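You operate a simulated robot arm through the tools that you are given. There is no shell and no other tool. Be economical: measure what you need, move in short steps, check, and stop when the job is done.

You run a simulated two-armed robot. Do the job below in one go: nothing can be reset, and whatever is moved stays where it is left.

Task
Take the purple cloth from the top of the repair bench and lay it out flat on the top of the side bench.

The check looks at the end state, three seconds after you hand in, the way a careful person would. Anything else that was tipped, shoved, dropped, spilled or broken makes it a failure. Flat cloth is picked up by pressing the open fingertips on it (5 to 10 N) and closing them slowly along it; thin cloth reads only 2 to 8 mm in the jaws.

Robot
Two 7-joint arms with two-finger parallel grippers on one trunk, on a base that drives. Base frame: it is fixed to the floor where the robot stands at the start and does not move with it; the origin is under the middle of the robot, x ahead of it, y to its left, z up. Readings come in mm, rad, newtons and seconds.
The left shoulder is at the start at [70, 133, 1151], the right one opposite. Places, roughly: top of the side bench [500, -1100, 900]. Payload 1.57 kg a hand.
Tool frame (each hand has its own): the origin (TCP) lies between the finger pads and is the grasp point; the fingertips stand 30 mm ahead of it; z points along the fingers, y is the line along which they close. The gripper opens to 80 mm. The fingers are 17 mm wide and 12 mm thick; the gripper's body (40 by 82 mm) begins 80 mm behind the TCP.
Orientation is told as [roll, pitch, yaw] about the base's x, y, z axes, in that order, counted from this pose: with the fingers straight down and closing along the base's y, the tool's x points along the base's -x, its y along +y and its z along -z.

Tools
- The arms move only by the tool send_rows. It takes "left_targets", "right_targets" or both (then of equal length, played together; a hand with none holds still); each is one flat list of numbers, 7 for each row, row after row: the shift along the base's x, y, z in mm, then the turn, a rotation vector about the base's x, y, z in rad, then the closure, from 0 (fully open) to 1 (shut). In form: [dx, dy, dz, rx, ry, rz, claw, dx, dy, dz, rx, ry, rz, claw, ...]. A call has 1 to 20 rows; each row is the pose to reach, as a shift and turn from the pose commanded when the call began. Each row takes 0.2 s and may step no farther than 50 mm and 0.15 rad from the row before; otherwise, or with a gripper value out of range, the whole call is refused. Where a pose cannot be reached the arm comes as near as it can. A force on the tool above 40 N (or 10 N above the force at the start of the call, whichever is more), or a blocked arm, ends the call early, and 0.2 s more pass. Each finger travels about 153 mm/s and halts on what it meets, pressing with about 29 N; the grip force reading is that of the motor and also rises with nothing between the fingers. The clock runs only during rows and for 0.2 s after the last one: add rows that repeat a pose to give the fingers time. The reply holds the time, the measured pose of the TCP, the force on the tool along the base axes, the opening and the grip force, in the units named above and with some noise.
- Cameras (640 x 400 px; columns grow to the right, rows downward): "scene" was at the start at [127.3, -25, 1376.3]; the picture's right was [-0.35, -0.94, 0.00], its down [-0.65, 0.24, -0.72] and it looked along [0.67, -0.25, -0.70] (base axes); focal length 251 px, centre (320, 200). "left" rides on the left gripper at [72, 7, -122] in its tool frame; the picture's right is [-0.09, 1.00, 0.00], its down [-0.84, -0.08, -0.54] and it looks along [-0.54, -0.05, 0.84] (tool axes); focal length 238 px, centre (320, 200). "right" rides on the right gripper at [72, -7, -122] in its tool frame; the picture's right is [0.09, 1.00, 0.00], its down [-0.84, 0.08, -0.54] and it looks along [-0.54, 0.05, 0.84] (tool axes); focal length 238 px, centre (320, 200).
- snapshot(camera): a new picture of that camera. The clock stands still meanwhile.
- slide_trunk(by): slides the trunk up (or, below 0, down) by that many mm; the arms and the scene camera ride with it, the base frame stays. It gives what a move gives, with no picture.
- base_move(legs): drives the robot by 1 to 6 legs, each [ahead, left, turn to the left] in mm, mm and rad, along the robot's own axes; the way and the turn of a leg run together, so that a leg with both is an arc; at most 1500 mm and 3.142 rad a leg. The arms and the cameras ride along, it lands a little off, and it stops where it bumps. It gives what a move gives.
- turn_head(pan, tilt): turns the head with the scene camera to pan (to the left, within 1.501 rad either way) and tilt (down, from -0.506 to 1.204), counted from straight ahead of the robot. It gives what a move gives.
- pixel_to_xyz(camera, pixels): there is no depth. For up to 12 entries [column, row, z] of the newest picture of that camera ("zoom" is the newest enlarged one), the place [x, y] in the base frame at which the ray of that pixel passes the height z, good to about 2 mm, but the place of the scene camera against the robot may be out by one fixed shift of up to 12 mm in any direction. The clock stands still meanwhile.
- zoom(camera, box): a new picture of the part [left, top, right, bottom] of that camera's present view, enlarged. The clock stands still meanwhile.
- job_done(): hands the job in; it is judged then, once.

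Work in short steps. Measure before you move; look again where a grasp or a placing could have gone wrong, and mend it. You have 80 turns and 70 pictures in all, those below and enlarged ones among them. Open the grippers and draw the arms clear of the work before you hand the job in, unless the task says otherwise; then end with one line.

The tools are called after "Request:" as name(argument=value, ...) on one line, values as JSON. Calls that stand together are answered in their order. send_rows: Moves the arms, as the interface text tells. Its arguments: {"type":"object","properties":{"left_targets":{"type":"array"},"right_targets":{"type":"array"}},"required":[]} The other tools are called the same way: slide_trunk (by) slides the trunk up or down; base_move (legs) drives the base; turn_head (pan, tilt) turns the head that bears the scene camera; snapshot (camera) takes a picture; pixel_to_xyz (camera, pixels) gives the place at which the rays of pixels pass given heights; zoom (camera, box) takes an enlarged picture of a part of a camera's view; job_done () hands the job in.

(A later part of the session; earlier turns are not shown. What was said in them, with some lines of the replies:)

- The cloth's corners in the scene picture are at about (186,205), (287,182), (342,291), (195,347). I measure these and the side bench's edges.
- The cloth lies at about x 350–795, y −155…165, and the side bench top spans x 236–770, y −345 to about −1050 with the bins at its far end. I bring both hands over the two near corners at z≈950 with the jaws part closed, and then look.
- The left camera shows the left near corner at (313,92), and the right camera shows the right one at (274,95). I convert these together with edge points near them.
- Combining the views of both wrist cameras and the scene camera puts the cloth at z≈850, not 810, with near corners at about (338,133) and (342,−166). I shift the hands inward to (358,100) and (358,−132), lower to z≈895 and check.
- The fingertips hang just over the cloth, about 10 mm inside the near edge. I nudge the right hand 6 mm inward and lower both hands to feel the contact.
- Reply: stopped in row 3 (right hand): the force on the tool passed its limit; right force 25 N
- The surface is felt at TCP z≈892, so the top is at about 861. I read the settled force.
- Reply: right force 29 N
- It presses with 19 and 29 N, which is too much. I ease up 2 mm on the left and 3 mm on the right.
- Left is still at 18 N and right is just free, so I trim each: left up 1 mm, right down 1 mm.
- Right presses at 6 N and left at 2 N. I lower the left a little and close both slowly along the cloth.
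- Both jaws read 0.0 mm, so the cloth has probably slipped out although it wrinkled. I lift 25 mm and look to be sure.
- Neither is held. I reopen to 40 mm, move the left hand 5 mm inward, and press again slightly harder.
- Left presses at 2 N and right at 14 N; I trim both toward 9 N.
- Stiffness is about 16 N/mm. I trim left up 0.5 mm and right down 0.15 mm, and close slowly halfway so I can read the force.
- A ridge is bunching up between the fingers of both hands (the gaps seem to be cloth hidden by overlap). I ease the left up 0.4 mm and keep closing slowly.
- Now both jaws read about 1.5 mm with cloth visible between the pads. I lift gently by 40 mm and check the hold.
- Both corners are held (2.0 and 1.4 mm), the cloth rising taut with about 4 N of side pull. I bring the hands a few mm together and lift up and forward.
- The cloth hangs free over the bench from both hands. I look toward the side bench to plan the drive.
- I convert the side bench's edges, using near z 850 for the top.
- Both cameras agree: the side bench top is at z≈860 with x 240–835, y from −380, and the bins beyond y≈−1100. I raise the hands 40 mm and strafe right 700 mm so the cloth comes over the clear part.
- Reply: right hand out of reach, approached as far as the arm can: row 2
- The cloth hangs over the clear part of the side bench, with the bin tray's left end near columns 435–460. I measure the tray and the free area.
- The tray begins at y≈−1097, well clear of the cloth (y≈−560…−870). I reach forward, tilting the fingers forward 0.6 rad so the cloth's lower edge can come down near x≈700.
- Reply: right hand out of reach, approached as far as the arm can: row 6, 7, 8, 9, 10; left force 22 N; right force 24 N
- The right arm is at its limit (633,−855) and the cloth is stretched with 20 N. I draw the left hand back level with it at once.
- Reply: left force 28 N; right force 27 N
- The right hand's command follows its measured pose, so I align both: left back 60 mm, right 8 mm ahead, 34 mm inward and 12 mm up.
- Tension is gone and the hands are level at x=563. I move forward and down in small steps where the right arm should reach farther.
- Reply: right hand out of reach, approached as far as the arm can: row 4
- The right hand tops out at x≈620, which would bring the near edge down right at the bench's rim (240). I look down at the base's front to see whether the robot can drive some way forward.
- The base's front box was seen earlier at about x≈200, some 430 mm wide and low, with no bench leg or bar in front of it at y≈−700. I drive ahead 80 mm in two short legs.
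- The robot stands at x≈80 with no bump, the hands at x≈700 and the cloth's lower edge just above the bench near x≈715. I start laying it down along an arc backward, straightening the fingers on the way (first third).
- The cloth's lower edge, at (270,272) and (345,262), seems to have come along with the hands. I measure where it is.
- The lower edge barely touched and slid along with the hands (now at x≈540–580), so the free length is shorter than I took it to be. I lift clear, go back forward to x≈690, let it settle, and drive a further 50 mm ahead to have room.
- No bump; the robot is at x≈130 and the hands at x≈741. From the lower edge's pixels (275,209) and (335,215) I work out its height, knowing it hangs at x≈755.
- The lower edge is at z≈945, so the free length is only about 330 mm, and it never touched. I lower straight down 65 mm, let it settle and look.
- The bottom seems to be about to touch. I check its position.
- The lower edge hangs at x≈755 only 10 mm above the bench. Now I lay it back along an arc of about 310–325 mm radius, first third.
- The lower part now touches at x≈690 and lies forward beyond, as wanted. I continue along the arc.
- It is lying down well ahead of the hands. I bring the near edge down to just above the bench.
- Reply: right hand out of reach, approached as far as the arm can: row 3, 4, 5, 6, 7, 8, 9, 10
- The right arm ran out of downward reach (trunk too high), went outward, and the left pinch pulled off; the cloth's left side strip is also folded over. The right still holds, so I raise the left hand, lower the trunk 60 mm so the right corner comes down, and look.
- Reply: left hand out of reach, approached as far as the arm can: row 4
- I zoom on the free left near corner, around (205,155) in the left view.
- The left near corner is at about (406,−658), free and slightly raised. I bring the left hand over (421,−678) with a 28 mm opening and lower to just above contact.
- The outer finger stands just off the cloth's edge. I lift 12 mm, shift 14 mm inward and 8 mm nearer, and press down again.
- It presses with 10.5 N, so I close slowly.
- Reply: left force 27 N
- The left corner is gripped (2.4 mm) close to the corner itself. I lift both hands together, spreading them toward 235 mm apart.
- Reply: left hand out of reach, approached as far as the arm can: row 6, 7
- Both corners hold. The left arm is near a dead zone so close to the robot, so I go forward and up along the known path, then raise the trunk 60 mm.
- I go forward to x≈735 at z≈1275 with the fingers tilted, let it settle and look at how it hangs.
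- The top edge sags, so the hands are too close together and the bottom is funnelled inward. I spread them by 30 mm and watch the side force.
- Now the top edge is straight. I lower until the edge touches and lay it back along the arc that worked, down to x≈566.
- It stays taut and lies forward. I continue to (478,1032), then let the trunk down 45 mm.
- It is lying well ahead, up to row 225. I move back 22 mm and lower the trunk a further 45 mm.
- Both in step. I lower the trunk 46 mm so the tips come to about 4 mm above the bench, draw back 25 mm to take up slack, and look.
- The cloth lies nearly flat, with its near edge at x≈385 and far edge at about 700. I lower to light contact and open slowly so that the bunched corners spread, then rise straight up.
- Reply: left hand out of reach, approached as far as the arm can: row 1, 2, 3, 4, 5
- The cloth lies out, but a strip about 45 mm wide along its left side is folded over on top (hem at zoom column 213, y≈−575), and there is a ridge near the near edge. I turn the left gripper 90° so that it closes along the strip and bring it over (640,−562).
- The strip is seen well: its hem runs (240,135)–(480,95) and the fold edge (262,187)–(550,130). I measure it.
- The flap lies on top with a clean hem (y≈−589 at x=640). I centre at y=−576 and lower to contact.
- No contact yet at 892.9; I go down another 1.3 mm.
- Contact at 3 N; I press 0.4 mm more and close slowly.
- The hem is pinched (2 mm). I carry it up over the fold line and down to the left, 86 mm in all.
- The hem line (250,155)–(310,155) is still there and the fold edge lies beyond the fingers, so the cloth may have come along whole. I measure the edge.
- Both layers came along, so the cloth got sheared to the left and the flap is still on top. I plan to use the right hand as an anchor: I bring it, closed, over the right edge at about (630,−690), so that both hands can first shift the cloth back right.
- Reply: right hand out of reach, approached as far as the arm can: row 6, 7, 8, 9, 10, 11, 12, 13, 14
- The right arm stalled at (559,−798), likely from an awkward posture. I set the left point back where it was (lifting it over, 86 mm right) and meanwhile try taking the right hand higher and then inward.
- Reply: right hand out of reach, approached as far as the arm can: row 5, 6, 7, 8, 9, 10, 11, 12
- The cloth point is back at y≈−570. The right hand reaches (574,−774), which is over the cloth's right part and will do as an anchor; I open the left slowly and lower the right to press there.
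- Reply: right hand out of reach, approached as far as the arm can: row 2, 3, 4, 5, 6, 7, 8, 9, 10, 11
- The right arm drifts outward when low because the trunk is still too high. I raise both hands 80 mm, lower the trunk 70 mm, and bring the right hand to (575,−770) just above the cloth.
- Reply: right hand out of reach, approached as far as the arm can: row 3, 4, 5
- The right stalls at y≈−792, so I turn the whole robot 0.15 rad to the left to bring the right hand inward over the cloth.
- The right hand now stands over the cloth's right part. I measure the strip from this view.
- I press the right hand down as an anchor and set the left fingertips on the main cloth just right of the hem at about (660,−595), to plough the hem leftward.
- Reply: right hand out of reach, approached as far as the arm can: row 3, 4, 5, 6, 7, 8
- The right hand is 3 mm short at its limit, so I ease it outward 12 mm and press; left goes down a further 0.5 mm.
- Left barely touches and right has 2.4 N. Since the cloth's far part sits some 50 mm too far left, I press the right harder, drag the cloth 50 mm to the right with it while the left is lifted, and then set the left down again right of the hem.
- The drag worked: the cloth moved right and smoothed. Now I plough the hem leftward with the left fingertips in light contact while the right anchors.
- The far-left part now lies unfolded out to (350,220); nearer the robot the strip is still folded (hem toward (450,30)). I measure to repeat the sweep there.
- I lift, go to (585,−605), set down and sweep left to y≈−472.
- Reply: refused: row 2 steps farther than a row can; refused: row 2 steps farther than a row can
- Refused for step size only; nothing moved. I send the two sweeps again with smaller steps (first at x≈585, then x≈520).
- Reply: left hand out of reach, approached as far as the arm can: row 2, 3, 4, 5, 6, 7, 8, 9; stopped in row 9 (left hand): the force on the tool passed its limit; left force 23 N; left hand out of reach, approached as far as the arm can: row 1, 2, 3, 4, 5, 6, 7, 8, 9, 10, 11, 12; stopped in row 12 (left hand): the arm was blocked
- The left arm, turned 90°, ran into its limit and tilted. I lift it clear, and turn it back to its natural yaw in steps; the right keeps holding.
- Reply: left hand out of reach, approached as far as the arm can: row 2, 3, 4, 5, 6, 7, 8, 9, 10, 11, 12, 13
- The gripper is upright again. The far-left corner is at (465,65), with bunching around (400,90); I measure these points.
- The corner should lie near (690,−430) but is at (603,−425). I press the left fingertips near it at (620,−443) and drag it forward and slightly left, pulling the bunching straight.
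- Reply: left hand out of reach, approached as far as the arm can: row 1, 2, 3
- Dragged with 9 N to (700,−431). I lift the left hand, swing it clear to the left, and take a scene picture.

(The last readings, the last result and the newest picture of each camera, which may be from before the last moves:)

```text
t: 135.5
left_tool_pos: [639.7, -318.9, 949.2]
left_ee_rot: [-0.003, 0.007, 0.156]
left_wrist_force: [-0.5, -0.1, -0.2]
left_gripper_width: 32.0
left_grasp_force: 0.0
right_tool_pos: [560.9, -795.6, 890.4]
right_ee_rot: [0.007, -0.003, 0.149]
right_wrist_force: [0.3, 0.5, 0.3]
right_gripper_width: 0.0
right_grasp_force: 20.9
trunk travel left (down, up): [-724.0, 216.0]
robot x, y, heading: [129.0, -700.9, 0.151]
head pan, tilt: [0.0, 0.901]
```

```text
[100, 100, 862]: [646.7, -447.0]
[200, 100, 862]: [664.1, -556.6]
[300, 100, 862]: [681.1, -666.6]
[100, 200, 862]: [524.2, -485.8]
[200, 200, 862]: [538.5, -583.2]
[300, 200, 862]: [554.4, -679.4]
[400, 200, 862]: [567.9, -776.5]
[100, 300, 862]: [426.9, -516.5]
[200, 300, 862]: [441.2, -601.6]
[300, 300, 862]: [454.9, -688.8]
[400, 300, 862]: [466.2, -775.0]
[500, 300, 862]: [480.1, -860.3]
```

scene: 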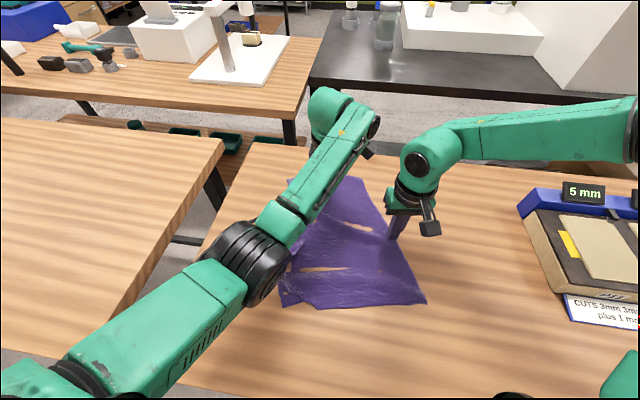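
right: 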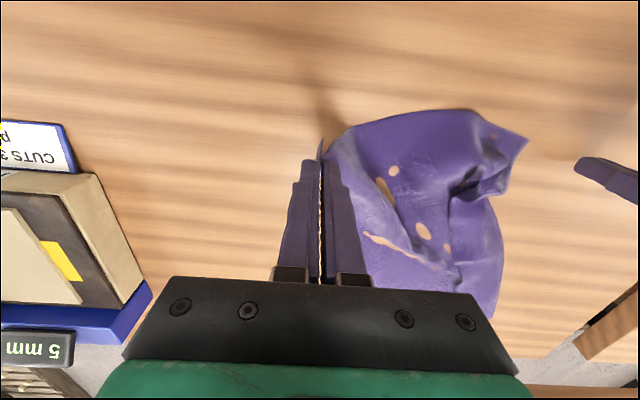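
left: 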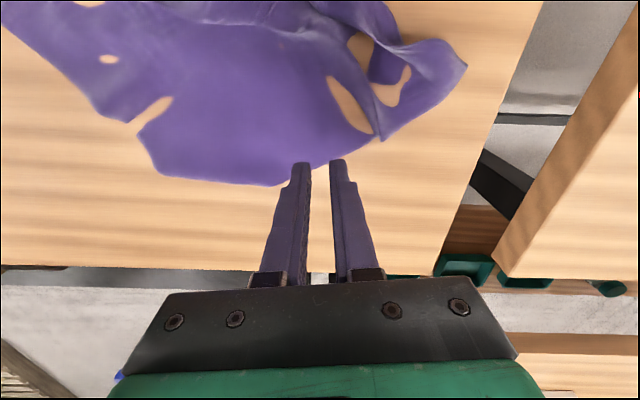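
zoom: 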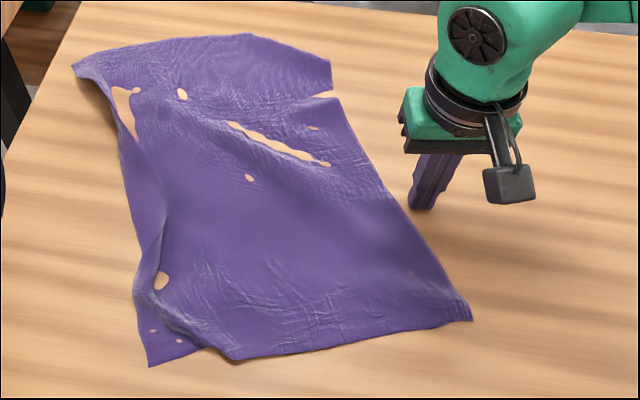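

Much flatter now and wholly on the bench; only a narrow rolled strip remains along the left side (zoom (125,110) to (155,290)). I reposition the right anchor onto the cloth at (480,−792) and sweep the strip left at x≈555.

Request:
send_rows(left_targets=[-14, -42, 0, 0, 0, 0, 1, -28, -84, 0, 0, 0, 0, 1, -42, -126, 0, 0, 0, 0, 1, -57, -168, 0, 0, 0, 0, 1, -71, -210, 0, 0, 0, 0, 1, -85, -248, 0, 0, 0, 0, 1, -85, -248, -30, 0, 0, 0, 1, -85, -248, -50, 0, 0, 0, 1, -85, -248, -56, 0, 0, 0, 1, -85, -248, -57.3, 0, 0, 0, 1, -85, -238, -57.3, 0, 0, 0, 1, -85, -228, -57.3, 0, 0, 0, 1, -85, -218, -57.3, 0, 0, 0, 1, -85, -208, -57.3, 0, 0, 0, 1, -85, -198, -57.3, 0, 0, 0, 1, -85, -188, -57.3, 0, 0, 0, 1, -85, -178, -57.3, 0, 0, 0, 1, -85, -168, -57.3, 0, 0, 0, 1, -85, -160, -57.3, 0, 0, 0, 1], right_targets=[0, 0, 20, 0, 0, 0, 1, -30, 2, 20, 0, 0, 0, 1, -60, 4, 20, 0, 0, 0, 1, -80, 4, 20, 0, 0, 0, 1, -80, 4, 8, 0, 0, 0, 1, -80, 4, 2, 0, 0, 0, 1, -80, 4, 0.5, 0, 0, 0, 1, -80, 4, 0, 0, 0, 0, 1, -80, 4, 0, 0, 0, 0, 1, -80, 4, 0, 0, 0, 0, 1, -80, 4, 0, 0, 0, 0, 1, -80, 4, 0, 0, 0, 0, 1, -80, 4, 0, 0, 0, 0, 1, -80, 4, 0, 0, 0, 0, 1, -80, 4, 0, 0, 0, 0, 1, -80, 4, 0, 0, 0, 0, 1, -80, 4, 0, 0, 0, 0, 1, -80, 4, 0, 0, 0, 0, 1, -80, 4, 0, 0, 0, 0, 1])

```text
t: 136.9
left_tool_pos: [628.7, -507.4, 892.1]
left_ee_rot: [0.048, -0.044, 0.217]
left_wrist_force: [-3.1, 0.6, 14.5]
left_gripper_width: 0.0
left_grasp_force: 21.1
left hand out of reach, approached as far as the arm can: row 2, 3, 4, 5, 6
right_tool_pos: [479.4, -793.1, 895.8]
right_ee_rot: [0.006, -0.003, 0.148]
right_wrist_force: [-0.5, -0.4, -0.6]
right_gripper_width: 0.0
right_grasp_force: 21.1
trunk travel left (down, up): [-724.0, 216.0]
robot x, y, heading: [127.9, -699.8, 0.154]
head pan, tilt: [0.0, 0.901]
stopped in row 6 (left hand): the force on the tool passed its limit (the readings are from after the stop); the commanded pose is now the measured one
```

The left arm cannot reach inward with the robot turned this way. I lift both hands, turn the robot back 0.15 rad, and then sweep the strip left at x≈560.

Request:
send_rows(left_targets=[0, 0, 12, -0.024, 0.022, 0, 1, 0, 0, 28, -0.048, 0.044, -0.06, 1], right_targets=[0, 0, 12, 0, 0, 0, 1, 0, 0, 25, 0, 0, 0, 1])

Request:
base_move(legs=[[0, 0, -0.15]])

```text
t: 137.5
left_tool_pos: [641.9, -499.4, 909.3]
left_ee_rot: [0.012, 0.009, 0.163]
left_wrist_force: [0.2, -0.9, -0.1]
left_gripper_width: 0.0
left_grasp_force: 21.2
left hand out of reach, approached as far as the arm can: row 1, 2
right_tool_pos: [479.4, -794.5, 919.2]
right_ee_rot: [0.007, 0.001, 0.15]
right_wrist_force: [-1.2, -0.3, -0.5]
right_gripper_width: 0.0
right_grasp_force: 21.5
trunk travel left (down, up): [-724.0, 216.0]
robot x, y, heading: [129.2, -697.0, 0.151]
head pan, tilt: [0.0, 0.901]
```

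```text
t: 138.5
left_tool_pos: [667.8, -577.3, 909.2]
left_ee_rot: [0.009, 0.009, 0.015]
left_wrist_force: [-1.1, -0.4, 0.6]
left_gripper_width: 0.3
left_grasp_force: 21.2
right_tool_pos: [463.6, -845.0, 919.7]
right_ee_rot: [0.006, 0.0, -0.002]
right_wrist_force: [0.0, 0.0, 0.2]
right_gripper_width: 0.0
right_grasp_force: 21.4
trunk travel left (down, up): [-724.0, 216.0]
robot x, y, heading: [129.5, -699.7, -0.001]
head pan, tilt: [0.0, 0.901]
5 turns are left
```

I sweep the rolled strip left at x≈540 in light contact, then lift off to the left.

Request:
send_rows(left_targets=[-43, 6, 0, 0, 0, 0, 1, -86, 10, 0, 0, 0, 0, 1, -128, 12, 0, 0, 0, 0, 1, -128, 12, -10, 0, 0, 0, 1, -128, 12, -16, 0, 0, 0, 1, -128, 12, -17.2, 0, 0, 0, 1, -128, 22, -17.2, 0, 0, 0, 1, -128, 32, -17.2, 0, 0, 0, 1, -128, 42, -17.2, 0, 0, 0, 1, -128, 52, -17.2, 0, 0, 0, 1, -128, 62, -17.2, 0, 0, 0, 1, -128, 72, -17.2, 0, 0, 0, 1, -128, 82, -17.2, 0, 0, 0, 1, -128, 92, -17.2, 0, 0, 0, 1, -128, 100, -17.2, 0, 0, 0, 1, -128, 100, 5, 0, 0, 0, 1, -128, 120, 35, 0, 0, 0, 1, -128, 165, 45, 0, 0, 0, 1])

Request:
zoom(camera="scene", box=[190, 170, 430, 340])

Request:
pixel_to_xyz(camera="zoom", pixels=[[100, 100, 862], [200, 100, 862], [100, 150, 862], [200, 150, 862], [100, 200, 862], [200, 200, 862], [100, 250, 862], [200, 250, 862], [100, 300, 862], [200, 300, 862], [100, 350, 862], [200, 350, 862]])

```text
t: 139.4
left_tool_pos: [625.1, -504.0, 892.4]
left_ee_rot: [0.114, -0.154, 0.075]
left_wrist_force: [-1.1, 0.7, 5.4]
left_gripper_width: 0.1
left_grasp_force: 21.7
left hand out of reach, approached as far as the arm can: row 1, 2, 3, 4
right_tool_pos: [463.0, -844.4, 919.7]
right_ee_rot: [0.008, -0.001, -0.002]
right_wrist_force: [-0.7, -0.1, -0.7]
right_gripper_width: 0.0
right_grasp_force: 20.6
trunk travel left (down, up): [-724.0, 216.0]
robot x, y, heading: [129.1, -700.3, -0.001]
head pan, tilt: [0.0, 0.901]
stopped in row 4 (left hand): the arm was blocked; the commanded pose is now the measured one
```

```text
2.35 times, centred on (310, 255) of scene
```

zoom: 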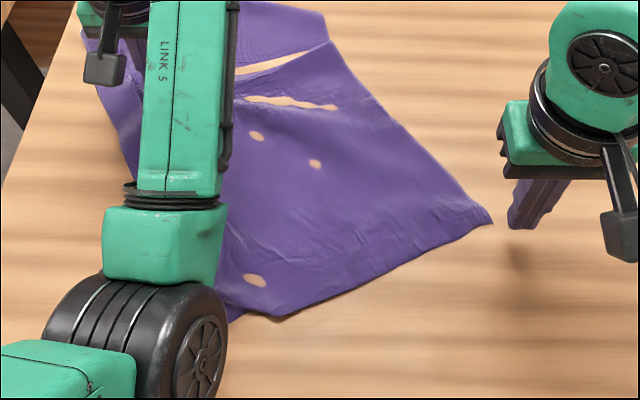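

```text
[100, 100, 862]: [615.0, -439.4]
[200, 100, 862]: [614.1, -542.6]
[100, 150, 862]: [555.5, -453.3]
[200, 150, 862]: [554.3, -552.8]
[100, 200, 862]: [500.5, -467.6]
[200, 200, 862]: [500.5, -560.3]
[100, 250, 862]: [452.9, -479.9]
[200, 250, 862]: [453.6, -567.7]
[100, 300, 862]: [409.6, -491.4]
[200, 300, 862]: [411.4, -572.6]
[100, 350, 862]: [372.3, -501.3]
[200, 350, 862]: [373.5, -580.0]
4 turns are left
```

The left arm stalled again in its folded posture, and no pictures remain, so I stop correcting: a short 12 mm pull to the left, then lift both hands straight off and move them outward, clear of the cloth.

Request:
send_rows(left_targets=[3, 6, 0, 0, 0, 0, 1, 6, 12, 0, 0, 0, 0, 1, 8, 12, 12, -0.04, 0.05, 0, 1, 14, 14, 26, -0.08, 0.1, 0, 1, 20, 30, 45, -0.11, 0.15, 0, 0.9, 20, 65, 55, -0.11, 0.15, 0, 0.7, 20, 105, 60, -0.11, 0.15, 0, 0.5, 20, 145, 60, -0.11, 0.15, 0, 0.3, 20, 185, 60, -0.11, 0.15, 0, 0], right_targets=[0, 0, 15, 0, 0, 0, 1, 0, 0, 30, 0, 0, 0, 1, 0, 0, 45, 0, 0, 0, 1, 0, -20, 60, 0, 0, 0, 1, 0, -45, 60, 0, 0, 0, 0.9, 0, -70, 60, 0, 0, 0, 0.7, 0, -90, 60, 0, 0, 0, 0.5, 0, -90, 60, 0, 0, 0, 0.3, 0, -90, 60, 0, 0, 0, 0])

Request:
slide_trunk(by=120)

Request:
base_move(legs=[[-150, 0, 0]])

```text
t: 141.4
left_tool_pos: [646.8, -321.3, 949.7]
left_ee_rot: [0.011, 0.009, 0.077]
left_wrist_force: [0.0, 0.0, 0.1]
left_gripper_width: 79.9
left_grasp_force: 0.1
left hand out of reach, approached as far as the arm can: row 4, 5
right_tool_pos: [461.9, -933.2, 979.5]
right_ee_rot: [0.006, -0.002, -0.001]
right_wrist_force: [1.1, -0.1, 0.7]
right_gripper_width: 80.2
right_grasp_force: 0.0
trunk travel left (down, up): [-724.0, 216.0]
robot x, y, heading: [130.6, -696.0, -0.0]
head pan, tilt: [0.0, 0.901]
```

```text
t: 142.9
left_tool_pos: [647.6, -321.9, 1070.2]
left_ee_rot: [0.013, 0.011, 0.078]
left_wrist_force: [-0.8, 0.2, -0.1]
left_gripper_width: 80.3
left_grasp_force: 0.1
right_tool_pos: [462.8, -935.5, 1100.1]
right_ee_rot: [0.007, -0.001, 0.0]
right_wrist_force: [0.9, 0.2, 0.5]
right_gripper_width: 80.0
right_grasp_force: 0.1
trunk travel left (down, up): [-844.0, 96.0]
robot x, y, heading: [131.4, -696.8, 0.0]
head pan, tilt: [0.0, 0.901]
```

```text
t: 144.3
left_tool_pos: [497.4, -323.3, 1070.1]
left_ee_rot: [0.013, 0.013, 0.081]
left_wrist_force: [-0.2, -0.8, 0.0]
left_gripper_width: 79.7
left_grasp_force: 0.0
right_tool_pos: [315.5, -935.2, 1099.2]
right_ee_rot: [0.008, 0.001, -0.003]
right_wrist_force: [-0.6, -0.6, 0.0]
right_gripper_width: 80.2
right_grasp_force: 0.1
trunk travel left (down, up): [-844.0, 96.0]
robot x, y, heading: [-18.8, -697.5, 0.002]
head pan, tilt: [0.0, 0.901]
3 turns are left
```

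With the robot now standing back, both arms reach that area naturally, so I do one last guarded sweep: right fingertips anchor near (490,−790), left sweeps the strip at x≈520 from y −573 to −493, then both lift. After that I raise the trunk and back away.

Request:
send_rows(left_targets=[4, -42, -24, 0, 0, 0, 0.5, 8, -83, -48, 0, 0, 0, 1, 12, -125, -73, 0, 0, 0, 1, 15, -167, -97, 0, 0, 0, 1, 19, -208, -121, 0, 0, 0, 1, 23, -250, -145, 0, 0, 0, 1, 23, -250, -165, 0, 0, 0, 1, 23, -250, -176, 0, 0, 0, 1, 23, -250, -178, 0, 0, 0, 1, 23, -240, -178, 0, 0, 0, 1, 23, -230, -178, 0, 0, 0, 1, 23, -220, -178, 0, 0, 0, 1, 23, -210, -178, 0, 0, 0, 1, 23, -200, -178, 0, 0, 0, 1, 23, -190, -178, 0, 0, 0, 1, 23, -180, -178, 0, 0, 0, 1, 23, -170, -178, 0, 0, 0, 1, 23, -170, -160, 0, 0, 0, 1, 23, -170, -125, 0, 0, 0, 1, 23, -150, -85, 0, 0, 0, 0.7], right_targets=[29, 24, -30, 0, 0, 0, 0.5, 58, 48, -60, 0, 0, 0, 1, 87, 72, -90, 0, 0, 0, 1, 117, 97, -119, 0, 0, 0, 1, 146, 121, -149, 0, 0, 0, 1, 175, 145, -179, 0, 0, 0, 1, 175, 145, -199, 0, 0, 0, 1, 175, 145, -206.5, 0, 0, 0, 1, 175, 145, -208, 0, 0, 0, 1, 175, 145, -208, 0, 0, 0, 1, 175, 145, -208, 0, 0, 0, 1, 175, 145, -208, 0, 0, 0, 1, 175, 145, -208, 0, 0, 0, 1, 175, 145, -208, 0, 0, 0, 1, 175, 145, -208, 0, 0, 0, 1, 175, 145, -208, 0, 0, 0, 1, 175, 145, -208, 0, 0, 0, 1, 175, 145, -190, 0, 0, 0, 1, 175, 145, -155, 0, 0, 0, 1, 165, 130, -115, 0, 0, 0, 0.7])

Request:
slide_trunk(by=90)

Request:
base_move(legs=[[-300, 0, 0]])

```text
t: 148.5
left_tool_pos: [518.4, -472.0, 985.5]
left_ee_rot: [0.011, 0.01, 0.08]
left_wrist_force: [-0.2, 0.1, 0.1]
left_gripper_width: 23.9
left_grasp_force: 0.1
right_tool_pos: [446.5, -833.7, 1006.1]
right_ee_rot: [0.006, -0.002, -0.003]
right_wrist_force: [0.0, -0.2, 0.0]
right_gripper_width: 24.1
right_grasp_force: 0.0
right hand out of reach, approached as far as the arm can: row 5, 6, 7, 8, 9, 10, 11, 12, 13, 14, 15, 16, 17, 18, 19, 20
trunk travel left (down, up): [-844.0, 96.0]
robot x, y, heading: [-18.8, -694.8, 0.003]
head pan, tilt: [0.0, 0.901]
```

```text
t: 149.8
left_tool_pos: [518.6, -472.5, 1075.3]
left_ee_rot: [0.012, 0.01, 0.079]
left_wrist_force: [0.0, 0.2, -0.3]
left_gripper_width: 23.8
left_grasp_force: 0.0
right_tool_pos: [446.7, -834.2, 1096.0]
right_ee_rot: [0.008, -0.002, -0.002]
right_wrist_force: [0.7, -0.2, -1.2]
right_gripper_width: 23.9
right_grasp_force: 0.0
trunk travel left (down, up): [-934.0, 6.0]
robot x, y, heading: [-21.2, -699.0, 0.002]
head pan, tilt: [0.0, 0.901]
```

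```text
t: 151.8
left_tool_pos: [220.1, -475.5, 1074.2]
left_ee_rot: [0.012, 0.013, 0.076]
left_wrist_force: [1.2, 0.0, 0.3]
left_gripper_width: 23.7
left_grasp_force: 0.0
right_tool_pos: [146.0, -835.8, 1093.9]
right_ee_rot: [0.009, 0.0, -0.002]
right_wrist_force: [0.6, 0.5, 0.5]
right_gripper_width: 24.1
right_grasp_force: 0.0
trunk travel left (down, up): [-934.0, 6.0]
robot x, y, heading: [-319.2, -701.7, -0.001]
head pan, tilt: [0.0, 0.901]
2 turns are left
```

The sweep went through without a stop and both hands are clear of the bench. I open the grippers fully and hand in.

Request:
send_rows(left_targets=[0, 0, 0, 0, 0, 0, 0, 0, 0, 0, 0, 0, 0, 0], right_targets=[0, 0, 0, 0, 0, 0, 0, 0, 0, 0, 0, 0, 0, 0])

Request:
job_done()

```text
t: 152.4
left_tool_pos: [218.0, -474.3, 1075.5]
left_ee_rot: [0.013, 0.011, 0.077]
left_wrist_force: [-0.9, -0.5, 0.5]
left_gripper_width: 79.8
left_grasp_force: 0.0
right_tool_pos: [146.7, -837.7, 1095.8]
right_ee_rot: [0.009, -0.001, -0.004]
right_wrist_force: [-0.2, 0.7, -1.4]
right_gripper_width: 79.9
right_grasp_force: 0.2
trunk travel left (down, up): [-934.0, 6.0]
robot x, y, heading: [-324.9, -701.4, 0.001]
head pan, tilt: [0.0, 0.901]
```

```text
The job is handed in.
```

The purple cloth is spread out on the side bench, but I can't confirm it is fully flat: in the last clear view a narrow strip along its left side was still rolled, and I made the final smoothing sweep after my pictures ran out. In the pictures I took, nothing else had been tipped or moved; both grippers are open and clear of the bench.
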